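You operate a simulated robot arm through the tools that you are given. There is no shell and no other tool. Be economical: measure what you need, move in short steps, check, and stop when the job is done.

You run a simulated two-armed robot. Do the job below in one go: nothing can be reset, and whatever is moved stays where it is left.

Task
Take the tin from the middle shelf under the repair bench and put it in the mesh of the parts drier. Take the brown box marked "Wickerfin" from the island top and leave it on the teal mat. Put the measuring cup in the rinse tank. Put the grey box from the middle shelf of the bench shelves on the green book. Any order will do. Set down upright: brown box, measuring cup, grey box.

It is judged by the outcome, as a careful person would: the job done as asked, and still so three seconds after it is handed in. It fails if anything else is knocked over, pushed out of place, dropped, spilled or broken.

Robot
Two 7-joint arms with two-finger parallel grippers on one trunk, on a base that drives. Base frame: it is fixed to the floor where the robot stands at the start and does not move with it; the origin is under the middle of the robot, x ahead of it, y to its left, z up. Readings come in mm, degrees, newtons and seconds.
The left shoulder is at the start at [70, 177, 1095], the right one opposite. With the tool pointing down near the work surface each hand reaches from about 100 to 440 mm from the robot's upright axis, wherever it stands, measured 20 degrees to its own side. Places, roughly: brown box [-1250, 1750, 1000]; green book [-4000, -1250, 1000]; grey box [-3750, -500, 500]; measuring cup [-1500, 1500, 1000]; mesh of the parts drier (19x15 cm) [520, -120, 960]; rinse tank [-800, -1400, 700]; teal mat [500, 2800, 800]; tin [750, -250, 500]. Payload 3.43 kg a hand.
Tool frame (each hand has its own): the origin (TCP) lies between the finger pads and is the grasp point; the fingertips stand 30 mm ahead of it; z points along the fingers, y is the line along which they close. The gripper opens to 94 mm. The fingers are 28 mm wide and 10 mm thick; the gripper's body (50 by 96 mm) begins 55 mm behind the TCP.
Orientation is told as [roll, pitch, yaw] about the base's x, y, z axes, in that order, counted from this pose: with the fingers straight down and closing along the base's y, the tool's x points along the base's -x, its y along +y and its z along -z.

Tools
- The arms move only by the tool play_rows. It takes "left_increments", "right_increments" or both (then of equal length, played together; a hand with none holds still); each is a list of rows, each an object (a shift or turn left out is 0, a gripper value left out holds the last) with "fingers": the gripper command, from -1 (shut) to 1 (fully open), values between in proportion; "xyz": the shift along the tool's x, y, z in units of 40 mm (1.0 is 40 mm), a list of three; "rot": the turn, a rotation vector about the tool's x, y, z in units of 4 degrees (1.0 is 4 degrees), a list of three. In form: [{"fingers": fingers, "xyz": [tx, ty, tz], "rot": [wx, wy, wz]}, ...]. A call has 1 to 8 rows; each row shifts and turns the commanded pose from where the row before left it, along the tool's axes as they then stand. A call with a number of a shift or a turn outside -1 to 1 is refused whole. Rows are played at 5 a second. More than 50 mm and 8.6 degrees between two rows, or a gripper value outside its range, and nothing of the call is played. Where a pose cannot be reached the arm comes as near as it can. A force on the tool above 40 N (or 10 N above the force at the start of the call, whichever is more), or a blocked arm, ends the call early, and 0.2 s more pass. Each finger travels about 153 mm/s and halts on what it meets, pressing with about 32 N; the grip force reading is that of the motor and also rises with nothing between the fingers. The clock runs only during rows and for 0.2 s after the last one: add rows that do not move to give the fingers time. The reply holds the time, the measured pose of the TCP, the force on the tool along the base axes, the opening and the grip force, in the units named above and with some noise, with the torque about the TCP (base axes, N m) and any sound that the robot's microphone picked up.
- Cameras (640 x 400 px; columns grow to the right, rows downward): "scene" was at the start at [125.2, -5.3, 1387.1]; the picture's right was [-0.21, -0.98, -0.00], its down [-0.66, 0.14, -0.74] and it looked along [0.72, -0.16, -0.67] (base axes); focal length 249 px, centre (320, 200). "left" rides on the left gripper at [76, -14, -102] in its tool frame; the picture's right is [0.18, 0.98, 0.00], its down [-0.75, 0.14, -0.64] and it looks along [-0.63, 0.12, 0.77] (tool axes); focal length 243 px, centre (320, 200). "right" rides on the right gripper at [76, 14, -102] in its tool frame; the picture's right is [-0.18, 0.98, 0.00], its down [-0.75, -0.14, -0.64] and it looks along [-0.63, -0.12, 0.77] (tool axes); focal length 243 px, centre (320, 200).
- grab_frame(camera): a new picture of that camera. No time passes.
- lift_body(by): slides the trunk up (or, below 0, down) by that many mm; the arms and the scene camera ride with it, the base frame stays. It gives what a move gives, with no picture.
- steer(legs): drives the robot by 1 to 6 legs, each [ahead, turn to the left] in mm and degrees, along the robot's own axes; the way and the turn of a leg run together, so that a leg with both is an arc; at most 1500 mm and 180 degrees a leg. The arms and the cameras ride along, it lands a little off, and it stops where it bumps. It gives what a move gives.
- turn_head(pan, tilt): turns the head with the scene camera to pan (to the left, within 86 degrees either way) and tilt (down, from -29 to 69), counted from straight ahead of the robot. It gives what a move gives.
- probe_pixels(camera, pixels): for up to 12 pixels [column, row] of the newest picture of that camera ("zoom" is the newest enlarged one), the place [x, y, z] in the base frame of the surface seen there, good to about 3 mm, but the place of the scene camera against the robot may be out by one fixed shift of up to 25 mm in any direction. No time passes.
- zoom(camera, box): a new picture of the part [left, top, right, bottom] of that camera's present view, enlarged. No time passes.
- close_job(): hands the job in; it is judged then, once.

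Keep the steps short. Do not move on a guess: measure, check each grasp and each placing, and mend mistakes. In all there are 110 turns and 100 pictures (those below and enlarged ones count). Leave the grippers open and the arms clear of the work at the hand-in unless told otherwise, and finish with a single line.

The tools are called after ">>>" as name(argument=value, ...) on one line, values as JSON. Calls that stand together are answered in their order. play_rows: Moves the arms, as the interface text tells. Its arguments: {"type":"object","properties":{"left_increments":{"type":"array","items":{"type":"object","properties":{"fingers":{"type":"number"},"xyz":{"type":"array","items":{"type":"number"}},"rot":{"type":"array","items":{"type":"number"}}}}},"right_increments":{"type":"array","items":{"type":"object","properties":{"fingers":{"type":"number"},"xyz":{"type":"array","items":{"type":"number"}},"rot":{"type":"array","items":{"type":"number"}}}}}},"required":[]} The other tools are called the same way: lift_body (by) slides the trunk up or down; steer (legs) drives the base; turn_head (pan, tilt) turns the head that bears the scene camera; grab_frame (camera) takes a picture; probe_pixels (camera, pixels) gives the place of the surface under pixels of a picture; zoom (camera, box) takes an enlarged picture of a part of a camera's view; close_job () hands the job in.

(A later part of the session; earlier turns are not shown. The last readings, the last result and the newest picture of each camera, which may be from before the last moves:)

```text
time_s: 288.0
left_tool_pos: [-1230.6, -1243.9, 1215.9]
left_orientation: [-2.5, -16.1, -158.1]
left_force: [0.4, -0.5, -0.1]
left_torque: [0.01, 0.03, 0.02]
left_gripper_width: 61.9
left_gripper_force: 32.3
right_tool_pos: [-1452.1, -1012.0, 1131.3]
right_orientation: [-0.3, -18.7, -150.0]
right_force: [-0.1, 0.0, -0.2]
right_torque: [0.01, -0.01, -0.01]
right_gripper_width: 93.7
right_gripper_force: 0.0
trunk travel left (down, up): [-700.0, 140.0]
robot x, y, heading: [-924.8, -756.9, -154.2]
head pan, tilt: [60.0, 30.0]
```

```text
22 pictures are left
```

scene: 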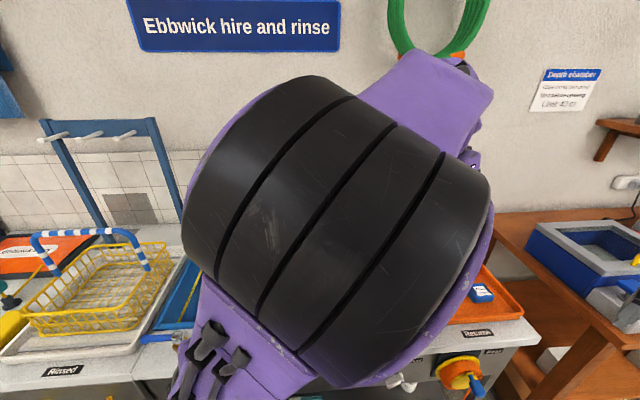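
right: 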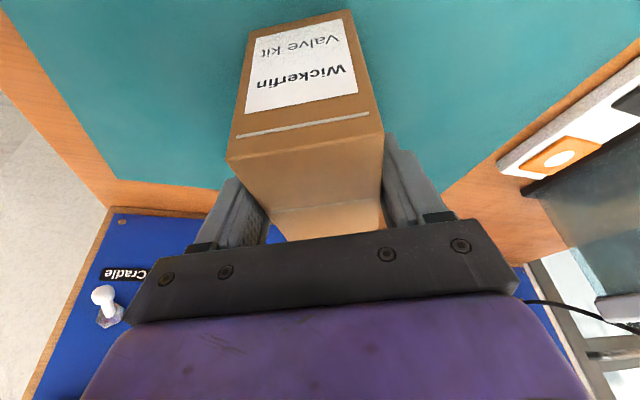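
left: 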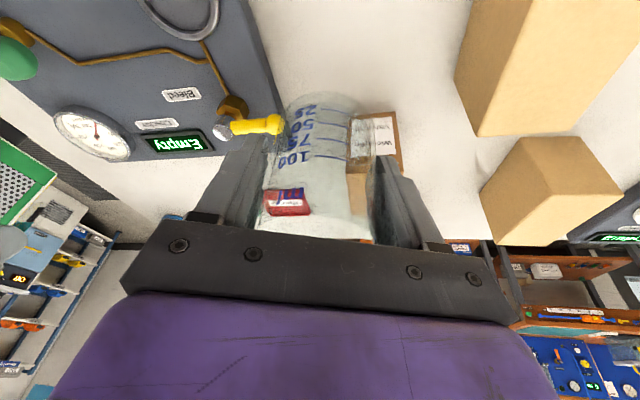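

The elbow hides the tank; finish the approach and look with the left-hand camera.

>>> steer(legs=[[240, 0], [0, 64.5]])

>>> grab_frame(camera="left")

>>> turn_head(pan=10, tilt=45)

>>> grab_frame(camera="scene")

```text
time_s: 292.5
left_tool_pos: [-836.2, -1351.1, 1214.5]
left_orientation: [-2.5, -16.0, -94.4]
left_force: [-0.1, 0.4, -0.2]
left_torque: [-0.02, -0.01, 0.0]
left_gripper_width: 62.0
left_gripper_force: 32.0
right_tool_pos: [-1140.0, -1447.7, 1132.8]
right_orientation: [-0.2, -18.5, -86.2]
right_force: [-0.2, -0.7, -0.4]
right_torque: [-0.02, -0.02, 0.02]
right_gripper_width: 94.1
right_gripper_force: 0.1
trunk travel left (down, up): [-700.0, 140.0]
robot x, y, heading: [-1135.1, -857.2, -90.4]
head pan, tilt: [60.0, 30.0]
```

```text
21 pictures are left
```

left: 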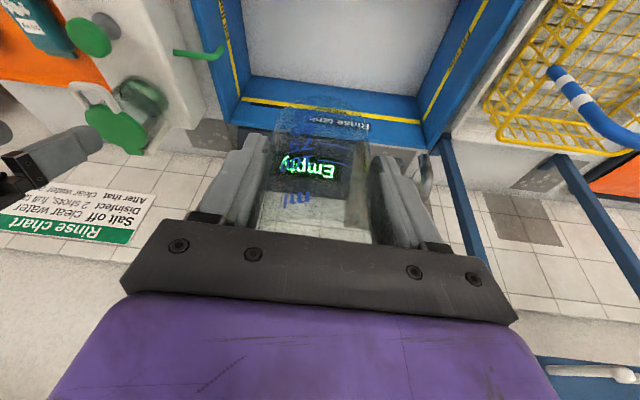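

```text
time_s: 293.7
left_tool_pos: [-835.0, -1350.6, 1215.4]
left_orientation: [-2.5, -16.0, -94.3]
left_force: [-0.4, -0.2, -1.3]
left_torque: [-0.02, 0.02, -0.03]
left_gripper_width: 61.7
left_gripper_force: 32.1
right_tool_pos: [-1139.8, -1447.3, 1132.1]
right_orientation: [-0.1, -18.6, -86.4]
right_force: [-1.1, -0.9, 0.3]
right_torque: [-0.02, 0.0, -0.01]
right_gripper_width: 94.1
right_gripper_force: 0.1
trunk travel left (down, up): [-700.0, 140.0]
robot x, y, heading: [-1136.5, -860.1, -90.7]
head pan, tilt: [10.0, 45.0]
```

```text
20 pictures are left
```

scene: 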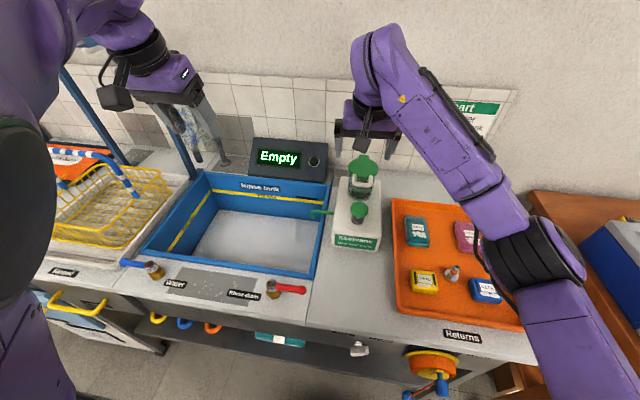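

Tank visible. Probe floor, rim, and neighbours.

>>> probe_pixels(camera="scene", pixels=[[260, 235], [225, 255], [290, 262], [148, 250], [318, 270], [205, 172], [330, 190], [362, 160], [152, 268], [275, 288], [100, 160], [290, 330]])

>>> probe_pixels(camera="left", pixels=[[320, 30], [260, 80], [400, 90], [370, 20], [230, 20], [470, 20], [430, 125], [215, 60], [345, 45], [520, 130]])

```text
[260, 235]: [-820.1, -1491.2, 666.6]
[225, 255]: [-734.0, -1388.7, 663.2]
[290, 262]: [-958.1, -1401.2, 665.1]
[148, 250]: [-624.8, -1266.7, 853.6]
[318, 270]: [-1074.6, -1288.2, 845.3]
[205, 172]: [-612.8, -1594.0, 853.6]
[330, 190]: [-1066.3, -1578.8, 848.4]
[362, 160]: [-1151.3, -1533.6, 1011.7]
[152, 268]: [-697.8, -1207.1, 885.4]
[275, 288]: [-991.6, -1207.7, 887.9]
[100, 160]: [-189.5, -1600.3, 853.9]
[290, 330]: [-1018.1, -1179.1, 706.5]
```

```text
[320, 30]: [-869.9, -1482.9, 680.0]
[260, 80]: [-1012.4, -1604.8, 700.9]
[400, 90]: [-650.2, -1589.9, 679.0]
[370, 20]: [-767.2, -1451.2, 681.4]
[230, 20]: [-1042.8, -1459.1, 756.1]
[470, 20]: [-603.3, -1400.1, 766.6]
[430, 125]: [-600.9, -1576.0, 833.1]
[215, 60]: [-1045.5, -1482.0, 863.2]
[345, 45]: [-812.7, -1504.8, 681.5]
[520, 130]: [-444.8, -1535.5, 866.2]
```

Tank: floor z 681, rim 867, interior x −1040…−610, y −1275…−1605. The elbow must stay above the counter, so I need the hand well below the shoulder: raise the trunk fully and lower the hand with the arm (cup still high above the tank).

>>> lift_body(by=138)

>>> play_rows(left_increments=[{"xyz": [0.426, -0.47, 0.918]}, {"xyz": [0.426, -0.47, 0.918]}, {"xyz": [0.426, -0.47, 0.918]}, {"xyz": [0.426, -0.47, 0.918]}, {"xyz": [0.426, -0.47, 0.918]}, {"xyz": [0.426, -0.47, 0.918]}])

>>> turn_head(pan=40, tilt=45)

>>> grab_frame(camera="scene")

```text
time_s: 295.3
left_tool_pos: [-835.9, -1350.8, 1352.6]
left_orientation: [-2.6, -16.0, -94.4]
left_force: [0.5, 0.9, -0.4]
left_torque: [0.01, -0.02, 0.01]
left_gripper_width: 61.8
left_gripper_force: 32.1
right_tool_pos: [-1140.1, -1447.5, 1269.0]
right_orientation: [-0.1, -18.7, -86.3]
right_force: [-0.2, -0.2, 0.2]
right_torque: [-0.01, 0.01, 0.03]
right_gripper_width: 94.2
right_gripper_force: 0.1
trunk travel left (down, up): [-838.0, 2.0]
robot x, y, heading: [-1135.3, -861.4, -90.6]
head pan, tilt: [10.0, 45.0]
```

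```text
time_s: 296.7
left_tool_pos: [-942.0, -1328.0, 1114.4]
left_orientation: [-2.4, -16.1, -94.3]
left_force: [-0.2, 0.6, -0.9]
left_torque: [-0.03, 0.01, -0.01]
left_gripper_width: 61.9
left_gripper_force: 31.9
left hand out of reach, approached as far as the arm can: row 1, 2, 4
right_tool_pos: [-1139.4, -1449.3, 1269.8]
right_orientation: [-0.3, -18.5, -86.3]
right_force: [-0.2, -0.1, 0.5]
right_torque: [0.01, 0.03, 0.01]
right_gripper_width: 93.9
right_gripper_force: 0.1
trunk travel left (down, up): [-838.0, 2.0]
robot x, y, heading: [-1134.7, -858.2, -90.7]
head pan, tilt: [10.0, 45.0]
```

```text
time_s: 297.7
left_tool_pos: [-942.3, -1326.3, 1115.4]
left_orientation: [-2.5, -16.0, -94.2]
left_force: [-0.3, 0.1, -0.7]
left_torque: [-0.03, 0.03, 0.0]
left_gripper_width: 61.6
left_gripper_force: 31.9
right_tool_pos: [-1141.1, -1447.6, 1270.1]
right_orientation: [-0.2, -18.7, -86.4]
right_force: [-0.1, 0.9, -0.1]
right_torque: [0.0, 0.02, 0.0]
right_gripper_width: 94.0
right_gripper_force: 0.1
trunk travel left (down, up): [-838.0, 2.0]
robot x, y, heading: [-1137.8, -861.0, -90.7]
head pan, tilt: [40.0, 45.0]
```

```text
19 pictures are left
```

scene: 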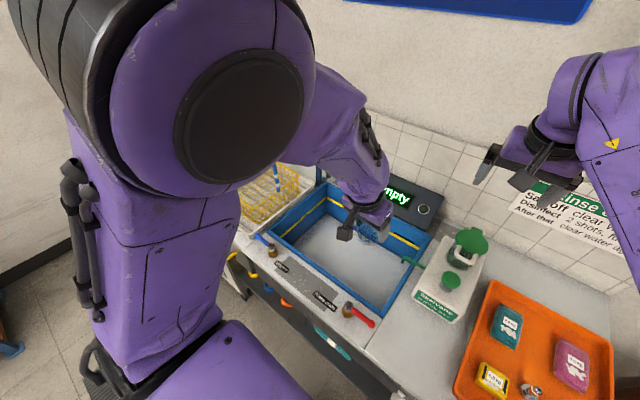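

Excellent: the elbow is now up high. Continue straight down 160 mm with the arm.

>>> play_rows(left_increments=[{"xyz": [0.276, 0, 0.961]}, {"xyz": [0.276, 0, 0.961]}, {"xyz": [0.276, 0, 0.961]}, {"xyz": [0.276, 0, 0.961]}])

```text
time_s: 298.7
left_tool_pos: [-948.8, -1328.7, 951.2]
left_orientation: [-2.5, -16.1, -94.2]
left_force: [1.1, -0.3, -0.3]
left_torque: [0.0, -0.01, 0.0]
left_gripper_width: 61.8
left_gripper_force: 32.1
right_tool_pos: [-1140.1, -1450.1, 1269.7]
right_orientation: [-0.4, -18.6, -86.3]
right_force: [-0.8, 0.3, 0.8]
right_torque: [0.06, 0.01, 0.0]
right_gripper_width: 94.2
right_gripper_force: 0.1
trunk travel left (down, up): [-838.0, 2.0]
robot x, y, heading: [-1133.6, -858.6, -90.7]
head pan, tilt: [40.0, 45.0]
```

Reached. The hand camera sits ~100 mm behind, so go deeper into the tank: drive ahead 85 mm and reach forward 25 mm.

>>> steer(legs=[[85, 0]])

>>> play_rows(left_increments=[{"xyz": [-0.6, 0.5, 0.172]}, {"xyz": [0, 0.5, 0]}])

>>> turn_head(pan=25, tilt=50)

>>> grab_frame(camera="scene")

```text
time_s: 299.8
left_tool_pos: [-948.6, -1401.2, 959.1]
left_orientation: [-2.3, -16.8, -94.3]
left_force: [0.4, 1.5, -0.1]
left_torque: [-0.07, 0.01, 0.02]
left_gripper_width: 62.0
left_gripper_force: 31.9
right_tool_pos: [-1141.2, -1517.7, 1278.9]
right_orientation: [-0.4, -19.4, -86.1]
right_force: [1.1, 0.2, 0.5]
right_torque: [-0.03, -0.03, 0.03]
right_gripper_width: 94.2
right_gripper_force: 0.1
trunk travel left (down, up): [-838.0, 2.0]
robot x, y, heading: [-1137.0, -946.1, -90.5]
head pan, tilt: [40.0, 45.0]
```

```text
time_s: 300.4
left_tool_pos: [-910.2, -1435.8, 954.7]
left_orientation: [-2.6, -16.4, -94.2]
left_force: [-0.1, -0.2, 0.1]
left_torque: [0.01, -0.01, 0.03]
left_gripper_width: 61.8
left_gripper_force: 31.7
right_tool_pos: [-1139.0, -1525.8, 1274.8]
right_orientation: [-0.3, -18.9, -86.1]
right_force: [-0.7, 1.2, 0.4]
right_torque: [-0.04, 0.0, -0.01]
right_gripper_width: 94.0
right_gripper_force: 0.0
trunk travel left (down, up): [-838.0, 2.0]
robot x, y, heading: [-1136.7, -944.9, -90.6]
head pan, tilt: [40.0, 45.0]
```

```text
time_s: 301.1
left_tool_pos: [-912.0, -1437.9, 952.5]
left_orientation: [-2.5, -16.0, -94.2]
left_force: [0.3, -0.1, -0.6]
left_torque: [0.0, 0.0, 0.0]
left_gripper_width: 61.9
left_gripper_force: 31.5
right_tool_pos: [-1141.1, -1530.6, 1272.1]
right_orientation: [-0.2, -18.8, -86.3]
right_force: [-0.3, -0.7, -0.9]
right_torque: [0.02, 0.01, -0.01]
right_gripper_width: 93.9
right_gripper_force: 0.1
trunk travel left (down, up): [-838.0, 2.0]
robot x, y, heading: [-1138.5, -946.1, -90.7]
head pan, tilt: [25.0, 50.0]
```

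```text
18 pictures are left
```

scene: 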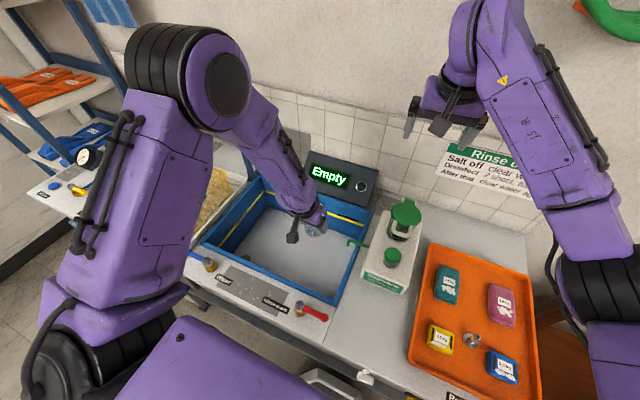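

Good pose. The right hand hangs above the dispenser (top ≈1027), so first slide it 160 mm aside, then lower 195 mm.

>>> play_rows(right_increments=[{"xyz": [0, -1, 0]}, {"xyz": [0, -1, 0]}, {"xyz": [0, -1, 0]}, {"xyz": [0, -1, 0]}])

>>> lift_body(by=-195)

>>> grab_frame(camera="scene")

```text
time_s: 302.1
left_tool_pos: [-913.0, -1438.6, 952.1]
left_orientation: [-2.4, -16.1, -94.3]
left_force: [-0.4, -0.8, 0.2]
left_torque: [0.02, -0.04, 0.01]
left_gripper_width: 61.9
left_gripper_force: 32.2
right_tool_pos: [-1302.6, -1541.7, 1273.8]
right_orientation: [-0.2, -18.9, -86.3]
right_force: [0.1, 0.2, -0.2]
right_torque: [0.01, -0.02, 0.01]
right_gripper_width: 94.2
right_gripper_force: 0.1
trunk travel left (down, up): [-838.0, 2.0]
robot x, y, heading: [-1138.0, -946.2, -90.5]
head pan, tilt: [25.0, 50.0]
```

```text
time_s: 304.3
left_tool_pos: [-910.8, -1438.7, 756.4]
left_orientation: [-2.6, -16.0, -94.1]
left_force: [-0.6, -0.1, -0.6]
left_torque: [-0.01, 0.02, -0.02]
left_gripper_width: 62.0
left_gripper_force: 32.4
right_tool_pos: [-1301.5, -1543.0, 1079.1]
right_orientation: [-0.2, -18.7, -86.2]
right_force: [-0.5, 0.6, -0.5]
right_torque: [0.03, 0.0, 0.01]
right_gripper_width: 94.1
right_gripper_force: 0.1
trunk travel left (down, up): [-643.0, 197.0]
robot x, y, heading: [-1133.8, -945.6, -90.5]
head pan, tilt: [25.0, 50.0]
```

```text
17 pictures are left
```

scene: 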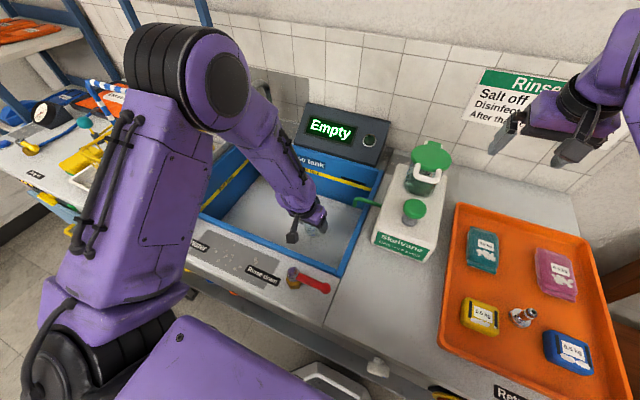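

Lower 27 mm, then small steps until contact.

>>> lift_body(by=-27)

>>> lift_body(by=-4)

>>> grab_frame(camera="left")

```text
time_s: 305.0
left_tool_pos: [-911.0, -1438.2, 729.1]
left_orientation: [-2.4, -16.1, -94.2]
left_force: [0.3, -0.1, -0.8]
left_torque: [0.0, -0.01, 0.01]
left_gripper_width: 62.0
left_gripper_force: 31.9
right_tool_pos: [-1300.4, -1541.3, 1053.4]
right_orientation: [-0.3, -18.8, -86.1]
right_force: [0.7, 0.3, 0.0]
right_torque: [0.0, 0.0, 0.01]
right_gripper_width: 93.8
right_gripper_force: 0.1
trunk travel left (down, up): [-616.0, 224.0]
robot x, y, heading: [-1140.3, -942.0, -90.5]
head pan, tilt: [25.0, 50.0]
```

```text
time_s: 305.5
left_tool_pos: [-911.7, -1439.6, 727.2]
left_orientation: [-2.5, -16.2, -94.3]
left_force: [0.1, -0.3, -1.1]
left_torque: [0.05, 0.01, -0.01]
left_gripper_width: 62.1
left_gripper_force: 32.2
right_tool_pos: [-1299.8, -1543.0, 1048.3]
right_orientation: [-0.2, -18.7, -86.2]
right_force: [-0.5, -0.8, 0.9]
right_torque: [0.02, 0.01, -0.01]
right_gripper_width: 93.9
right_gripper_force: 0.1
trunk travel left (down, up): [-612.0, 228.0]
robot x, y, heading: [-1136.5, -947.1, -90.2]
head pan, tilt: [25.0, 50.0]
```

```text
16 pictures are left
```

left: 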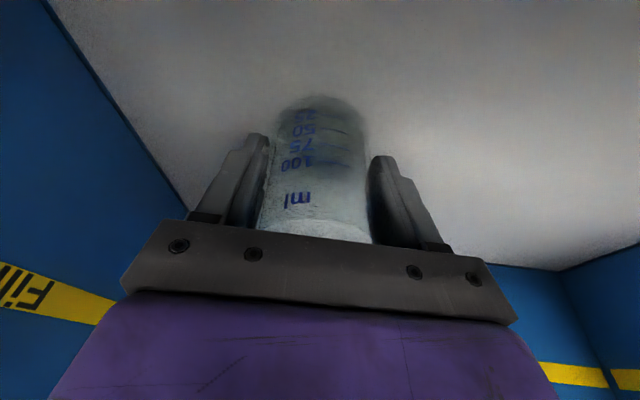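

Measured z is now lagging (727 vs 725): first contact. Lower 2 mm, open, raise.

>>> lift_body(by=-2)

>>> play_rows(left_increments=[{"fingers": 0.5}, {"fingers": 0.8}, {"fingers": 0.8}, {"fingers": 0.8}])

>>> lift_body(by=225)

>>> grab_frame(camera="left")

```text
time_s: 306.1
left_tool_pos: [-910.7, -1438.4, 725.0]
left_orientation: [-2.5, -16.2, -94.2]
left_force: [0.0, 0.4, 1.8]
left_torque: [0.0, -0.09, 0.02]
left_gripper_width: 61.6
left_gripper_force: 31.6
right_tool_pos: [-1301.0, -1542.6, 1046.7]
right_orientation: [-0.1, -18.8, -86.1]
right_force: [-0.4, -0.4, 0.0]
right_torque: [0.03, -0.03, 0.02]
right_gripper_width: 94.1
right_gripper_force: 0.0
trunk travel left (down, up): [-610.0, 230.0]
robot x, y, heading: [-1138.9, -943.0, -90.3]
head pan, tilt: [25.0, 50.0]
```

```text
time_s: 307.1
left_tool_pos: [-911.7, -1438.4, 724.7]
left_orientation: [-2.5, -16.1, -94.2]
left_force: [0.0, -0.7, 0.9]
left_torque: [0.0, 0.01, 0.0]
left_gripper_width: 84.6
left_gripper_force: 0.1
right_tool_pos: [-1300.5, -1543.3, 1047.5]
right_orientation: [-0.3, -18.8, -86.2]
right_force: [0.0, 0.2, -0.4]
right_torque: [-0.01, 0.03, 0.0]
right_gripper_width: 94.2
right_gripper_force: 0.0
trunk travel left (down, up): [-610.0, 230.0]
robot x, y, heading: [-1135.7, -949.3, -90.3]
head pan, tilt: [25.0, 50.0]
```

```text
time_s: 309.4
left_tool_pos: [-911.8, -1439.3, 948.3]
left_orientation: [-2.6, -16.1, -94.2]
left_force: [0.0, 0.0, -0.2]
left_torque: [0.01, 0.03, -0.02]
left_gripper_width: 84.4
left_gripper_force: 0.0
right_tool_pos: [-1300.6, -1542.9, 1270.9]
right_orientation: [-0.2, -18.8, -86.2]
right_force: [-0.5, -0.1, -1.0]
right_torque: [0.01, 0.02, 0.0]
right_gripper_width: 94.1
right_gripper_force: 0.0
trunk travel left (down, up): [-835.0, 5.0]
robot x, y, heading: [-1136.7, -943.0, -90.7]
head pan, tilt: [25.0, 50.0]
```

```text
15 pictures are left
```

left: 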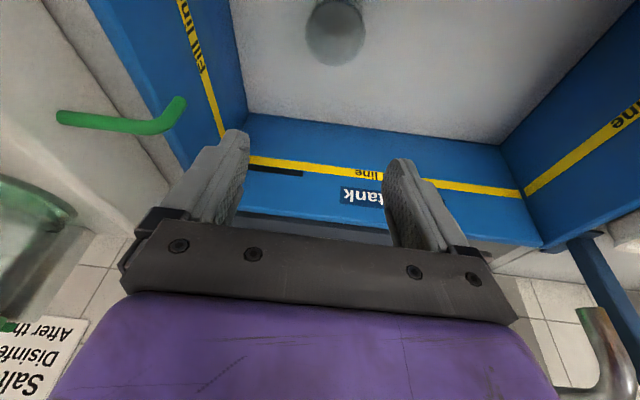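

The cup stands upright in the tank. Raise the left hand 80 mm, back away, and turn toward the west side for the grey box.

>>> play_rows(left_increments=[{"fingers": 1, "xyz": [-0.276, 0, -0.961]}, {"xyz": [-0.276, 0, -0.961]}])

>>> steer(legs=[[-450, 0], [0, -90], [800, 0]])

>>> turn_head(pan=5, tilt=25)

>>> grab_frame(camera="scene")

```text
time_s: 310.0
left_tool_pos: [-907.1, -1436.9, 1028.4]
left_orientation: [-2.5, -16.2, -94.2]
left_force: [0.7, 0.2, 0.5]
left_torque: [0.01, 0.0, -0.01]
left_gripper_width: 94.1
left_gripper_force: 0.2
right_tool_pos: [-1300.5, -1541.4, 1272.6]
right_orientation: [-0.1, -18.9, -86.2]
right_force: [-0.1, -0.4, 0.4]
right_torque: [-0.01, 0.0, 0.01]
right_gripper_width: 93.7
right_gripper_force: 0.1
trunk travel left (down, up): [-835.0, 5.0]
robot x, y, heading: [-1134.7, -946.0, -90.5]
head pan, tilt: [25.0, 50.0]
```

```text
time_s: 320.4
left_tool_pos: [-2408.5, -762.4, 1028.6]
left_orientation: [-2.6, -16.0, 178.1]
left_force: [0.4, -0.9, 0.6]
left_torque: [0.0, -0.03, -0.02]
left_gripper_width: 94.2
left_gripper_force: 0.0
right_tool_pos: [-2528.5, -372.3, 1272.9]
right_orientation: [-0.2, -18.8, -173.8]
right_force: [-0.1, 0.9, 0.4]
right_torque: [0.0, 0.02, 0.01]
right_gripper_width: 93.9
right_gripper_force: 0.0
trunk travel left (down, up): [-835.0, 5.0]
robot x, y, heading: [-1928.1, -511.2, -178.4]
head pan, tilt: [25.0, 50.0]
```

```text
time_s: 321.3
left_tool_pos: [-2410.1, -762.7, 1028.8]
left_orientation: [-2.5, -16.1, 178.2]
left_force: [0.0, 0.6, -0.6]
left_torque: [-0.01, -0.02, 0.0]
left_gripper_width: 93.9
left_gripper_force: 0.1
right_tool_pos: [-2529.7, -373.4, 1271.9]
right_orientation: [-0.1, -18.9, -173.8]
right_force: [-0.9, -0.4, 0.6]
right_torque: [0.0, 0.01, 0.01]
right_gripper_width: 93.8
right_gripper_force: 0.0
trunk travel left (down, up): [-835.0, 5.0]
robot x, y, heading: [-1926.8, -512.0, -178.1]
head pan, tilt: [5.0, 25.0]
```

```text
14 pictures are left
```

scene: 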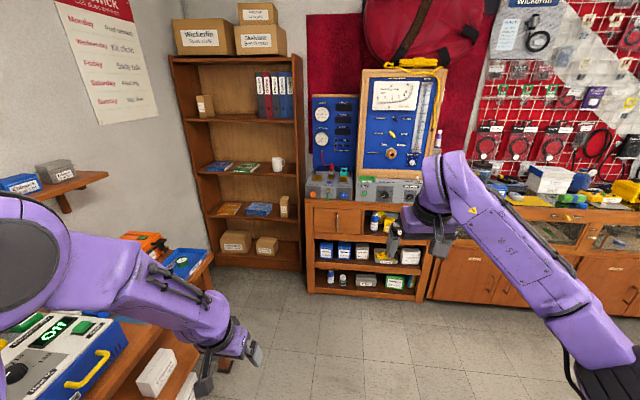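

>>> zoom(camera="scene", box=[195, 145, 435, 295])

>>> probe_pixels(camera="scene", pixels=[[245, 167], [215, 167], [277, 162], [255, 178], [345, 250], [385, 255], [410, 258], [400, 245], [388, 262], [350, 262], [390, 285], [325, 250]])

```text
2.67 times, centred on (315, 220) of scene
```

zoom: 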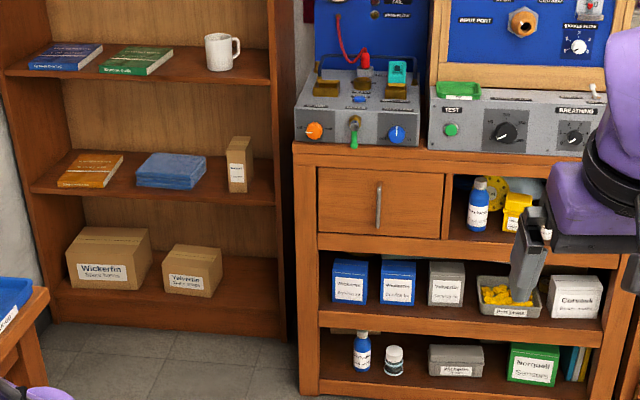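

```text
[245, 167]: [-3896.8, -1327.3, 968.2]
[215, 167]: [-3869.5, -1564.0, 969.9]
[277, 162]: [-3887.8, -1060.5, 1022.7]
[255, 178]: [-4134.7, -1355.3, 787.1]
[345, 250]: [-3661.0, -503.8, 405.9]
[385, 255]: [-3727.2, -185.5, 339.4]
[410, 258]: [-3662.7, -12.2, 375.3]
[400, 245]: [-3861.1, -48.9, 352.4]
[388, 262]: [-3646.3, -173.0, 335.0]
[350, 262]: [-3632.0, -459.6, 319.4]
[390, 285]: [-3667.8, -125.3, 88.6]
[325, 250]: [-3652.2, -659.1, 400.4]
```

Grey box is on the middle bench shelf at zoom (447,285); the green book is at zoom (135,62), shelf z≈970. Both need a near-horizontal hand: tilt the right hand from −19° to −63°.

>>> play_rows(right_increments=[{"rot": [0, -1, 0]}, {"rot": [0, -1, 0]}, {"rot": [0, -1, 0]}, {"rot": [0, -1, 0]}, {"rot": [0, -1, 0]}, {"rot": [0, -1, 0]}, {"rot": [0, -1, 0]}, {"rot": [0, -1, 0]}])

>>> play_rows(right_increments=[{"rot": [0, -1, 0]}, {"rot": [0, -1, 0]}, {"rot": [0, -1, 0]}])

>>> steer(legs=[[700, 0]])

>>> turn_head(pan=5, tilt=45)

>>> grab_frame(camera="scene")

```text
time_s: 323.1
left_tool_pos: [-2408.5, -763.0, 1028.3]
left_orientation: [-2.5, -16.1, 178.1]
left_force: [0.5, -0.1, -0.3]
left_torque: [0.01, 0.0, 0.0]
left_gripper_width: 93.9
left_gripper_force: 0.2
right_tool_pos: [-2529.1, -373.5, 1272.0]
right_orientation: [-0.5, -50.9, -173.6]
right_force: [-1.0, 0.1, -0.1]
right_torque: [0.01, -0.01, 0.02]
right_gripper_width: 93.8
right_gripper_force: 0.0
trunk travel left (down, up): [-835.0, 5.0]
robot x, y, heading: [-1926.9, -515.6, -178.2]
head pan, tilt: [5.0, 25.0]
```

```text
time_s: 323.9
left_tool_pos: [-2409.3, -762.6, 1029.5]
left_orientation: [-2.6, -16.1, 178.1]
left_force: [-0.2, 0.3, 0.0]
left_torque: [0.01, 0.02, 0.0]
left_gripper_width: 94.2
left_gripper_force: 0.0
right_tool_pos: [-2512.6, -422.6, 1303.3]
right_orientation: [-2.5, -62.4, -172.1]
right_force: [-0.2, 0.6, 0.0]
right_torque: [-0.01, 0.0, -0.02]
right_gripper_width: 94.1
right_gripper_force: 0.1
right hand out of reach, approached as far as the arm can: row 1, 2, 3
trunk travel left (down, up): [-835.0, 5.0]
robot x, y, heading: [-1924.3, -511.9, -178.1]
head pan, tilt: [5.0, 25.0]
```

```text
time_s: 327.8
left_tool_pos: [-3121.8, -789.9, 1030.2]
left_orientation: [-2.5, -16.1, 178.5]
left_force: [0.1, -0.2, 0.4]
left_torque: [0.01, 0.01, 0.01]
left_gripper_width: 94.1
left_gripper_force: 0.0
right_tool_pos: [-3229.5, -448.9, 1303.3]
right_orientation: [-2.4, -62.3, -171.9]
right_force: [-0.5, 0.6, 0.0]
right_torque: [0.0, 0.01, -0.03]
right_gripper_width: 93.8
right_gripper_force: 0.0
trunk travel left (down, up): [-835.0, 5.0]
robot x, y, heading: [-2639.7, -537.0, -178.0]
head pan, tilt: [5.0, 25.0]
```

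```text
time_s: 328.6
left_tool_pos: [-3123.2, -791.3, 1028.1]
left_orientation: [-2.5, -16.1, 178.5]
left_force: [0.4, 0.5, -0.5]
left_torque: [0.01, 0.0, 0.03]
left_gripper_width: 94.4
left_gripper_force: 0.1
right_tool_pos: [-3229.1, -450.1, 1302.3]
right_orientation: [-2.3, -62.3, -171.7]
right_force: [0.2, 0.4, -0.2]
right_torque: [0.05, -0.01, 0.01]
right_gripper_width: 94.2
right_gripper_force: 0.0
trunk travel left (down, up): [-835.0, 5.0]
robot x, y, heading: [-2639.7, -538.6, -177.9]
head pan, tilt: [5.0, 45.0]
```

```text
12 pictures are left
```

scene: 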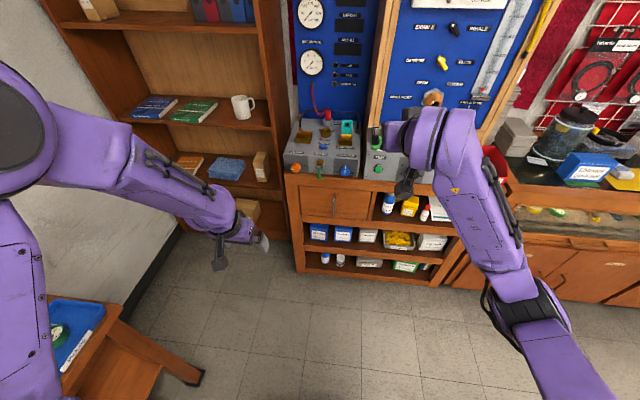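

Probe elbow height and the grey box (368,237), and mark the green book.

>>> probe_pixels(camera="scene", pixels=[[525, 320], [500, 290], [368, 236], [362, 231], [375, 231], [368, 246], [343, 234], [400, 242], [195, 112], [172, 117], [205, 103], [240, 107]])

>>> play_rows(left_increments=[{"xyz": [-0.276, 0, -0.961]}, {"xyz": [-0.276, 0, -0.961]}, {"xyz": [-0.276, 0, -0.961]}, {"xyz": [-0.276, 0, -0.961]}, {"xyz": [-0.276, 0, -0.961]}, {"xyz": [-0.276, 0, -0.961]}], right_increments=[{"xyz": [0, 0, 0]}, {"xyz": [0, 0, 0]}, {"xyz": [0, 0, 0]}, {"xyz": [0, 0, 0]}, {"xyz": [0, 0, 0]}, {"xyz": [0, 0, 0]}])

```text
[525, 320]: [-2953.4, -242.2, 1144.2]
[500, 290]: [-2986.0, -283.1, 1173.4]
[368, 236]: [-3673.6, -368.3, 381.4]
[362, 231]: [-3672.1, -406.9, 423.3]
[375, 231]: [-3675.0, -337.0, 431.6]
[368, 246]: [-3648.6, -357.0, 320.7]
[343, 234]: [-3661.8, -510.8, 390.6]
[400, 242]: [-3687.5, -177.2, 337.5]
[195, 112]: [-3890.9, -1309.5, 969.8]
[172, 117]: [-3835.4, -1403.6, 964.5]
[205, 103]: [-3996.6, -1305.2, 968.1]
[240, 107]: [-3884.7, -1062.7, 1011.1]
```

```text
time_s: 330.0
left_tool_pos: [-3121.9, -798.4, 1269.2]
left_orientation: [-2.3, -16.1, 178.6]
left_force: [0.2, 0.9, -0.1]
left_torque: [-0.02, 0.04, -0.04]
left_gripper_width: 93.7
left_gripper_force: 0.0
right_tool_pos: [-3229.5, -446.0, 1302.5]
right_orientation: [-2.0, -62.4, -172.0]
right_force: [0.0, -0.2, 0.4]
right_torque: [0.0, -0.03, 0.02]
right_gripper_width: 93.9
right_gripper_force: 0.0
trunk travel left (down, up): [-835.0, 5.0]
robot x, y, heading: [-2641.6, -540.1, -178.0]
head pan, tilt: [5.0, 45.0]
```

Grey box: front x≈−3673, ~75 mm wide around y≈−385, z≈335–450. Lower the trunk 800 mm here in the open and look with the right camera.

>>> lift_body(by=-400)

>>> lift_body(by=-400)

>>> play_rows(right_increments=[{"xyz": [0.44, 0, 0.23]}, {"xyz": [0.88, 0, 0.47]}, {"xyz": [0.88, 0, 0.47]}])

>>> grab_frame(camera="right")

```text
time_s: 333.8
left_tool_pos: [-3121.9, -800.0, 869.1]
left_orientation: [-2.5, -16.1, 178.5]
left_force: [-0.5, 0.1, 0.7]
left_torque: [0.0, 0.01, -0.01]
left_gripper_width: 94.2
left_gripper_force: 0.1
right_tool_pos: [-3229.7, -449.1, 901.3]
right_orientation: [-2.2, -62.4, -171.8]
right_force: [-0.5, 0.4, 0.0]
right_torque: [0.0, 0.01, 0.02]
right_gripper_width: 94.1
right_gripper_force: 0.0
trunk travel left (down, up): [-435.0, 405.0]
robot x, y, heading: [-2641.0, -535.3, -177.9]
head pan, tilt: [5.0, 45.0]
```

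```text
time_s: 337.7
left_tool_pos: [-3121.0, -799.3, 467.5]
left_orientation: [-2.5, -16.2, 178.6]
left_force: [-0.4, 0.3, 0.5]
left_torque: [-0.01, -0.01, 0.05]
left_gripper_width: 94.2
left_gripper_force: 0.1
right_tool_pos: [-3229.3, -449.5, 502.1]
right_orientation: [-2.3, -62.3, -171.9]
right_force: [-0.4, 0.1, -0.3]
right_torque: [0.01, -0.02, 0.0]
right_gripper_width: 94.3
right_gripper_force: 0.2
trunk travel left (down, up): [-35.0, 805.0]
robot x, y, heading: [-2643.2, -535.0, -177.8]
head pan, tilt: [5.0, 45.0]
```

```text
time_s: 338.5
left_tool_pos: [-3121.5, -801.4, 467.1]
left_orientation: [-2.6, -16.0, 178.6]
left_force: [0.3, 0.0, -0.1]
left_torque: [0.0, 0.03, 0.0]
left_gripper_width: 93.9
left_gripper_force: 0.1
right_tool_pos: [-3209.0, -472.5, 415.2]
right_orientation: [-2.8, -62.2, -171.4]
right_force: [0.4, 0.4, 1.0]
right_torque: [0.02, 0.01, -0.02]
right_gripper_width: 93.9
right_gripper_force: 0.0
right hand out of reach, approached as far as the arm can: row 1, 2, 3
trunk travel left (down, up): [-35.0, 805.0]
robot x, y, heading: [-2638.0, -541.1, -178.2]
head pan, tilt: [5.0, 45.0]
```

```text
11 pictures are left
```

right: 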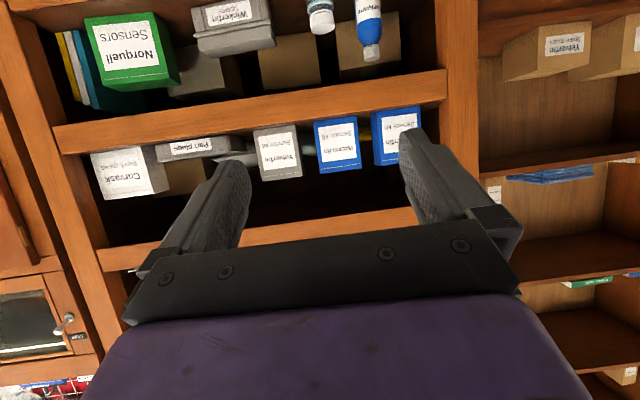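

Grey box at (278,152), with gaps both sides. Probe it and surroundings.

>>> probe_pixels(camera="right", pixels=[[278, 150], [258, 145], [296, 140], [263, 176], [300, 172], [318, 150], [240, 155], [280, 120], [300, 228], [340, 150], [278, 185], [310, 110]])

>>> zoom(camera="right", box=[200, 90, 380, 250])

```text
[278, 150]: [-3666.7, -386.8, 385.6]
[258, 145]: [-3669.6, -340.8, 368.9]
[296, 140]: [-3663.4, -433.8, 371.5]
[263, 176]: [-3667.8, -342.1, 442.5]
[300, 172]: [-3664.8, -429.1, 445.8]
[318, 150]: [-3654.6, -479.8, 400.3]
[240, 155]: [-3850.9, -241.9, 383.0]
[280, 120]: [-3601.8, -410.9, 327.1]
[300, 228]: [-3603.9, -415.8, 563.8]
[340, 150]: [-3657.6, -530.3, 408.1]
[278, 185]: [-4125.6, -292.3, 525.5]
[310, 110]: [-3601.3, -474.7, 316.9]
```

```text
2.50 times, centred on (290, 170) of right
```

zoom: 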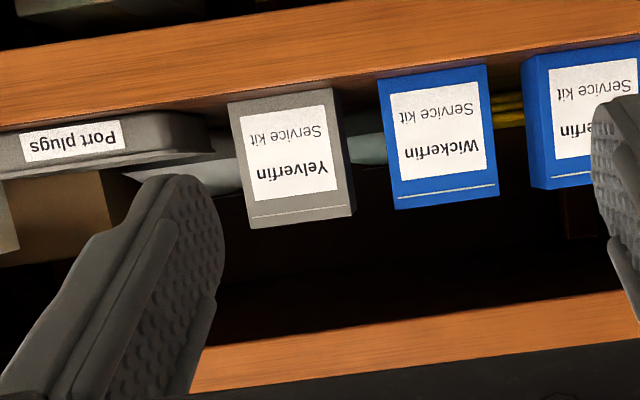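

Measure the grey box's width precisely on the zoom.

>>> probe_pixels(camera="zoom", pixels=[[234, 130], [240, 180], [246, 215], [340, 120], [348, 170], [352, 205], [228, 130], [346, 120], [300, 225], [395, 150], [205, 150], [290, 100]])

```text
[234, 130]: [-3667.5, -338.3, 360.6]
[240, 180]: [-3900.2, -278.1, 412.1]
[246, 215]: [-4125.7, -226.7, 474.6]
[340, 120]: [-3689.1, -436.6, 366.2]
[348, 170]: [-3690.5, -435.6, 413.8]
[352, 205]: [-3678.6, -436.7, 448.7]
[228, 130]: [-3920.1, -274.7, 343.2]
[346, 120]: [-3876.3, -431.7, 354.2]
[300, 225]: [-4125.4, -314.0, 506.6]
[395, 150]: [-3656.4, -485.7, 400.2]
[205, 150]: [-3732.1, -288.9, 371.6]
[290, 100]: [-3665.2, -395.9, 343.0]
```

The box is about 98 mm wide in front – too wide for a 94 mm grip. I need its depth: raise the trunk 120 mm and look over its top.

>>> lift_body(by=120)

>>> zoom(camera="right", box=[220, 50, 348, 130])

```text
time_s: 340.0
left_tool_pos: [-3120.7, -800.1, 587.5]
left_orientation: [-2.5, -16.1, 178.6]
left_force: [0.2, 0.4, 0.0]
left_torque: [0.0, -0.03, 0.02]
left_gripper_width: 94.1
left_gripper_force: 0.1
right_tool_pos: [-3209.7, -473.7, 536.1]
right_orientation: [-3.0, -62.3, -171.4]
right_force: [0.7, -0.7, 0.0]
right_torque: [-0.01, 0.03, 0.01]
right_gripper_width: 94.0
right_gripper_force: 0.1
trunk travel left (down, up): [-155.0, 685.0]
robot x, y, heading: [-2638.1, -539.6, -177.9]
head pan, tilt: [5.0, 45.0]
```

```text
5.00 times, centred on (284, 90) of right
```

zoom: 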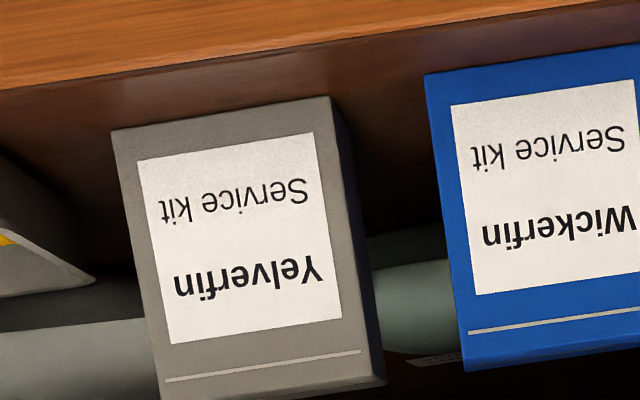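

>>> probe_pixels(camera="zoom", pixels=[[120, 150], [325, 110], [155, 350], [352, 330], [345, 200], [362, 300], [375, 370], [270, 385]])

>>> zoom(camera="right", box=[230, 105, 326, 165])

>>> probe_pixels(camera="zoom", pixels=[[200, 150], [300, 140], [300, 120], [250, 160], [300, 160], [350, 110], [200, 130], [400, 80]])

```text
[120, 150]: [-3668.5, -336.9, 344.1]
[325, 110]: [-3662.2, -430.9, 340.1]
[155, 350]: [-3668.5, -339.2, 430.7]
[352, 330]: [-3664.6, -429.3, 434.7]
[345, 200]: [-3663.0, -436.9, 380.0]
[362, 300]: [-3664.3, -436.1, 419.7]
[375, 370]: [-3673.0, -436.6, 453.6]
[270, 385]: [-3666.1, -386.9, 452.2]
```

```text
6.67 times, centred on (278, 135) of right
```

zoom: 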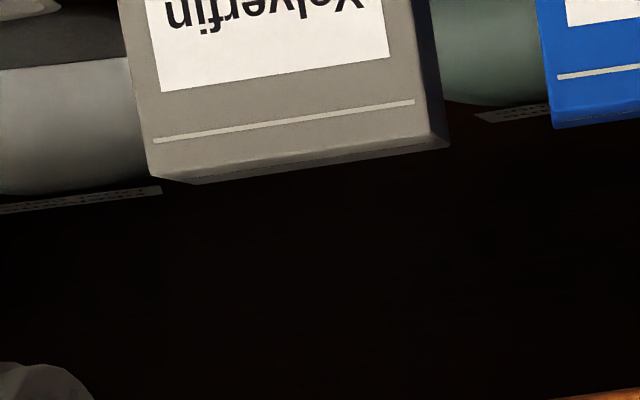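

```text
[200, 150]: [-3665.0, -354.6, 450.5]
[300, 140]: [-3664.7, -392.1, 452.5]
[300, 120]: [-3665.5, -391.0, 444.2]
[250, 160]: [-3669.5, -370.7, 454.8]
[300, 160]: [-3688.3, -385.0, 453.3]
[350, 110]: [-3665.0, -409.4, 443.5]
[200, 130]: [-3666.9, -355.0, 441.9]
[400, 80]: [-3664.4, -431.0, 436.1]
```

Width 100 mm, height 119, depth only ≈55. So I must turn the box: push its left end back with closed fingers so its narrow end can be gripped from the right (over the low tray). Close the right fingers, shift to y≈−418, lower.

>>> play_rows(right_increments=[{"fingers": -1, "xyz": [0, -0.95, 0]}, {"fingers": -1, "xyz": [0, -0.95, 0]}, {"fingers": -1}, {"fingers": -1}])

>>> lift_body(by=-148)

>>> steer(legs=[[390, 0]])

>>> grab_frame(camera="right")

```text
time_s: 341.0
left_tool_pos: [-3122.6, -798.6, 587.9]
left_orientation: [-2.5, -16.1, 178.5]
left_force: [0.2, 0.1, -0.5]
left_torque: [0.03, 0.01, 0.01]
left_gripper_width: 93.9
left_gripper_force: 0.1
right_tool_pos: [-3194.1, -447.7, 556.9]
right_orientation: [-3.8, -62.0, -170.8]
right_force: [0.3, 0.5, 0.1]
right_torque: [-0.03, 0.0, -0.03]
right_gripper_width: 0.0
right_gripper_force: 31.9
right hand out of reach, approached as far as the arm can: row 1, 2
trunk travel left (down, up): [-155.0, 685.0]
robot x, y, heading: [-2640.1, -537.7, -177.9]
head pan, tilt: [5.0, 45.0]
```

```text
time_s: 342.7
left_tool_pos: [-3120.8, -800.4, 439.8]
left_orientation: [-2.6, -16.1, 178.5]
left_force: [0.4, 0.2, 0.1]
left_torque: [0.02, 0.01, 0.0]
left_gripper_width: 93.9
left_gripper_force: 0.1
right_tool_pos: [-3194.1, -447.6, 408.5]
right_orientation: [-3.8, -62.0, -170.8]
right_force: [0.7, 0.5, -0.3]
right_torque: [0.0, 0.03, 0.05]
right_gripper_width: 0.0
right_gripper_force: 32.0
trunk travel left (down, up): [-7.0, 833.0]
robot x, y, heading: [-2639.2, -537.6, -177.8]
head pan, tilt: [5.0, 45.0]
```

```text
time_s: 345.1
left_tool_pos: [-3508.3, -814.4, 440.2]
left_orientation: [-2.5, -16.2, 178.4]
left_force: [1.2, 0.2, 0.3]
left_torque: [0.0, 0.01, 0.04]
left_gripper_width: 94.2
left_gripper_force: 0.1
right_tool_pos: [-3580.8, -461.5, 408.3]
right_orientation: [-3.8, -62.1, -170.9]
right_force: [0.1, 0.6, 0.6]
right_torque: [-0.01, 0.01, -0.01]
right_gripper_width: 0.0
right_gripper_force: 31.8
trunk travel left (down, up): [-7.0, 833.0]
robot x, y, heading: [-3029.3, -555.5, -177.8]
head pan, tilt: [5.0, 45.0]
```

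```text
7 pictures are left
```

right: 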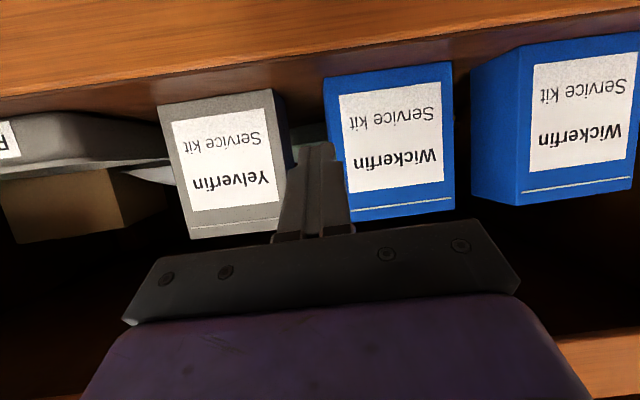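

The tip is ~50 mm too far left. Tuck the left hand back/outward, turn the base right 4.2°, then push: 62 mm to contact plus 60 mm.

>>> play_rows(left_increments=[{"xyz": [0.9, 0.5, -0.26]}, {"xyz": [0.9, 0.5, -0.26]}, {"xyz": [0.9, 0.5, -0.26]}, {"xyz": [0.9, 0.5, -0.26]}])

>>> steer(legs=[[0, -4.2]])

```text
time_s: 346.1
left_tool_pos: [-3362.3, -902.5, 436.0]
left_orientation: [-2.4, -16.2, 178.6]
left_force: [1.0, 0.2, 0.4]
left_torque: [-0.01, -0.02, 0.0]
left_gripper_width: 94.1
left_gripper_force: 0.0
right_tool_pos: [-3581.2, -462.8, 409.8]
right_orientation: [-3.7, -62.0, -170.9]
right_force: [-0.1, -0.3, -0.3]
right_torque: [0.01, -0.02, 0.0]
right_gripper_width: 0.0
right_gripper_force: 32.2
trunk travel left (down, up): [-7.0, 833.0]
robot x, y, heading: [-3029.7, -554.4, -178.0]
head pan, tilt: [5.0, 45.0]
```

```text
time_s: 347.0
left_tool_pos: [-3387.7, -876.8, 436.8]
left_orientation: [-2.5, -16.1, 174.3]
left_force: [-0.4, 0.0, -0.1]
left_torque: [-0.02, 0.01, -0.01]
left_gripper_width: 94.2
left_gripper_force: 0.0
right_tool_pos: [-3572.4, -423.1, 408.5]
right_orientation: [-3.7, -62.0, -175.0]
right_force: [0.1, -0.1, -0.4]
right_torque: [0.01, 0.03, 0.01]
right_gripper_width: 0.0
right_gripper_force: 31.8
trunk travel left (down, up): [-7.0, 833.0]
robot x, y, heading: [-3027.1, -551.6, 177.9]
head pan, tilt: [5.0, 45.0]
```

Lower the tip a bit (less tipping risk): trunk −5 and arm 20 mm down.

>>> lift_body(by=-5)

>>> play_rows(right_increments=[{"xyz": [0.44, -0.1, 0.235]}])

>>> steer(legs=[[62, 0]])

```text
time_s: 347.5
left_tool_pos: [-3385.9, -877.0, 431.1]
left_orientation: [-2.6, -16.1, 174.3]
left_force: [-1.2, 0.4, -0.3]
left_torque: [-0.03, -0.01, -0.03]
left_gripper_width: 94.1
left_gripper_force: 0.0
right_tool_pos: [-3572.1, -423.4, 404.1]
right_orientation: [-3.8, -62.0, -175.0]
right_force: [0.1, -0.2, 0.4]
right_torque: [-0.01, -0.02, 0.02]
right_gripper_width: 0.2
right_gripper_force: 31.8
trunk travel left (down, up): [-2.0, 838.0]
robot x, y, heading: [-3025.3, -550.8, 177.9]
head pan, tilt: [5.0, 45.0]
```

```text
time_s: 347.9
left_tool_pos: [-3385.8, -876.7, 431.4]
left_orientation: [-2.6, -16.1, 174.3]
left_force: [0.3, 0.5, -0.2]
left_torque: [-0.01, 0.01, 0.0]
left_gripper_width: 93.7
left_gripper_force: 0.0
right_tool_pos: [-3569.5, -426.1, 387.0]
right_orientation: [-4.2, -62.0, -174.7]
right_force: [-0.4, -0.5, 0.1]
right_torque: [-0.01, 0.01, -0.02]
right_gripper_width: 0.0
right_gripper_force: 32.6
right hand out of reach, approached as far as the arm can: row 1
trunk travel left (down, up): [-2.0, 838.0]
robot x, y, heading: [-3029.1, -552.5, 178.0]
head pan, tilt: [5.0, 45.0]
```

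```text
time_s: 348.9
left_tool_pos: [-3450.0, -874.6, 432.0]
left_orientation: [-2.5, -16.1, 174.3]
left_force: [0.1, -1.0, 0.0]
left_torque: [0.01, -0.02, 0.04]
left_gripper_width: 94.0
left_gripper_force: 0.1
right_tool_pos: [-3631.6, -422.9, 386.9]
right_orientation: [-4.2, -61.9, -174.7]
right_force: [-0.9, 0.9, 0.0]
right_torque: [0.0, 0.0, 0.01]
right_gripper_width: 0.0
right_gripper_force: 32.0
trunk travel left (down, up): [-2.0, 838.0]
robot x, y, heading: [-3093.9, -550.5, 177.9]
head pan, tilt: [5.0, 45.0]
```

Tip at x≈−3658, 6 mm from the face. Push 62 mm.

>>> steer(legs=[[62, 0]])

>>> grab_frame(camera="right")

```text
time_s: 349.9
left_tool_pos: [-3511.8, -871.7, 431.1]
left_orientation: [-2.5, -16.1, 174.2]
left_force: [-0.5, 0.2, -0.2]
left_torque: [0.0, 0.02, 0.0]
left_gripper_width: 94.1
left_gripper_force: 0.1
right_tool_pos: [-3692.6, -420.6, 386.6]
right_orientation: [-4.2, -61.8, -174.9]
right_force: [-0.1, -0.5, 0.6]
right_torque: [0.01, 0.02, 0.01]
right_gripper_width: 0.0
right_gripper_force: 31.7
trunk travel left (down, up): [-2.0, 838.0]
robot x, y, heading: [-3153.2, -548.6, 177.9]
head pan, tilt: [5.0, 45.0]
```

```text
6 pictures are left
```

right: 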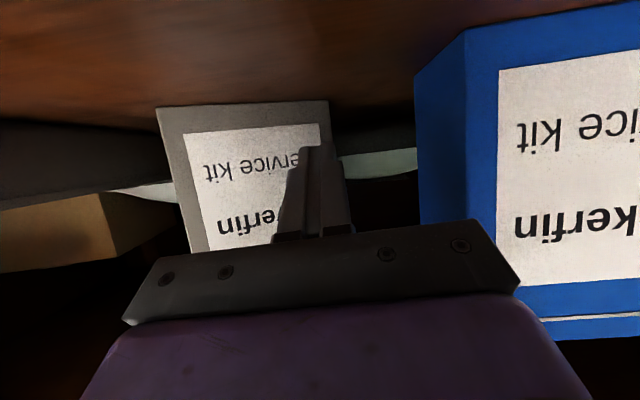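

>>> probe_pixels(camera="right", pixels=[[175, 130], [200, 145], [250, 140], [300, 125], [322, 112], [190, 220], [270, 200], [100, 180], [100, 220], [430, 150], [360, 165], [240, 110]])

```text
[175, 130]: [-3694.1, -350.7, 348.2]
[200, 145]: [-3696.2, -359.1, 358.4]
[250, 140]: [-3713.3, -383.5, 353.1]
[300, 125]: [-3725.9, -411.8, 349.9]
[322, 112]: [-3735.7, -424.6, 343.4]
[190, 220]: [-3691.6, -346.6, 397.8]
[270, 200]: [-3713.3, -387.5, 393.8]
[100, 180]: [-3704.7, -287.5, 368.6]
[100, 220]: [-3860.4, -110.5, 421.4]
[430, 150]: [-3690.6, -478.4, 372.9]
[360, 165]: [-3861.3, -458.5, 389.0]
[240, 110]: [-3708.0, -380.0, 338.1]
```

The box has turned ~29°. Push 28 mm more (wrist still under the upper board).

>>> steer(legs=[[28, 0]])

>>> probe_pixels(camera="right", pixels=[[300, 60]])

```text
time_s: 350.7
left_tool_pos: [-3540.0, -870.5, 432.1]
left_orientation: [-2.5, -16.2, 174.2]
left_force: [0.2, -0.5, -0.2]
left_torque: [-0.01, 0.01, -0.01]
left_gripper_width: 93.8
left_gripper_force: 0.0
right_tool_pos: [-3721.6, -419.1, 387.3]
right_orientation: [-4.2, -61.8, -174.9]
right_force: [-0.5, 0.4, 0.1]
right_torque: [0.0, -0.02, 0.0]
right_gripper_width: 0.0
right_gripper_force: 32.0
trunk travel left (down, up): [-2.0, 838.0]
robot x, y, heading: [-3178.9, -547.3, 177.9]
head pan, tilt: [5.0, 45.0]
```

```text
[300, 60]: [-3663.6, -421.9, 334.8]
```

Back out 250 mm, then go round to approach at heading ≈−147° (tool yaw ≈−140°).

>>> steer(legs=[[-250, 0], [0, -90.4], [625, 0], [0, 125.5]])

>>> play_rows(right_increments=[{"fingers": 1}, {"fingers": 1}, {"fingers": 1}])

>>> grab_frame(camera="right")

```text
time_s: 364.6
left_tool_pos: [-3020.7, -402.2, 432.4]
left_orientation: [-2.6, -16.1, -151.9]
left_force: [-0.4, 0.3, 0.2]
left_torque: [-0.04, 0.04, 0.0]
left_gripper_width: 94.0
left_gripper_force: 0.0
right_tool_pos: [-3421.9, -128.7, 386.8]
right_orientation: [-4.2, -61.7, -141.2]
right_force: [-0.3, -0.6, -0.6]
right_torque: [0.01, 0.04, 0.0]
right_gripper_width: 0.0
right_gripper_force: 32.7
trunk travel left (down, up): [-2.0, 838.0]
robot x, y, heading: [-2902.8, 65.1, -148.3]
head pan, tilt: [5.0, 45.0]
```

```text
time_s: 365.4
left_tool_pos: [-3020.4, -401.9, 431.8]
left_orientation: [-2.3, -16.1, -152.0]
left_force: [-0.3, 0.3, 0.4]
left_torque: [0.0, 0.0, -0.02]
left_gripper_width: 94.1
left_gripper_force: 0.1
right_tool_pos: [-3421.3, -128.7, 386.7]
right_orientation: [-4.2, -61.9, -141.0]
right_force: [-0.5, -1.1, 0.4]
right_torque: [0.03, 0.0, -0.03]
right_gripper_width: 93.8
right_gripper_force: 0.1
trunk travel left (down, up): [-2.0, 838.0]
robot x, y, heading: [-2898.1, 68.0, -148.4]
head pan, tilt: [5.0, 45.0]
```

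```text
5 pictures are left
```

right: 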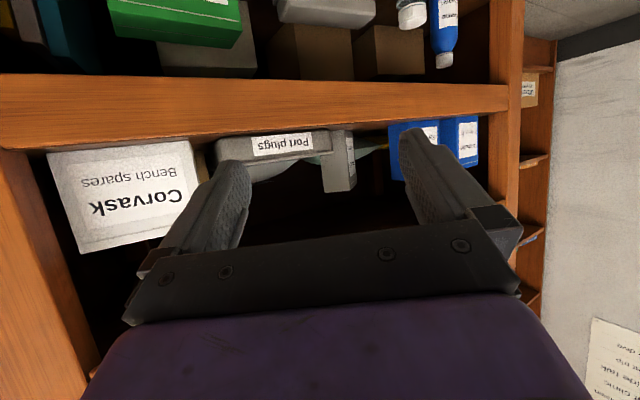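

The box's narrow end now faces the hand at (337,178). Probe it.

>>> probe_pixels(camera="right", pixels=[[326, 180], [337, 175], [346, 170], [351, 165], [355, 160], [328, 165], [345, 185], [300, 155], [270, 165], [325, 140], [390, 150], [354, 180]])

>>> zoom(camera="right", box=[280, 110, 408, 200])

```text
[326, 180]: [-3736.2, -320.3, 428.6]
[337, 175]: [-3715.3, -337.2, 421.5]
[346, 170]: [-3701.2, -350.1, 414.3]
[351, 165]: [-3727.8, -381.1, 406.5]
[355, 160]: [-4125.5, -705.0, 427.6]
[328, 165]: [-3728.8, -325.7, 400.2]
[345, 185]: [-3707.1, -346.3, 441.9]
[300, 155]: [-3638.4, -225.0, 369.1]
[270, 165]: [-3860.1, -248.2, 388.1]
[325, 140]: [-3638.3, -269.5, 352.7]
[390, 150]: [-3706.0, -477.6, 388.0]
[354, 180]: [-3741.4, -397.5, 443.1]
```

```text
4.44 times, centred on (344, 155) of right
```

zoom: 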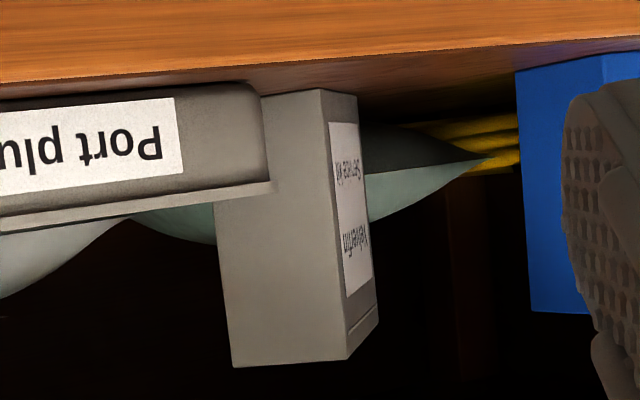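

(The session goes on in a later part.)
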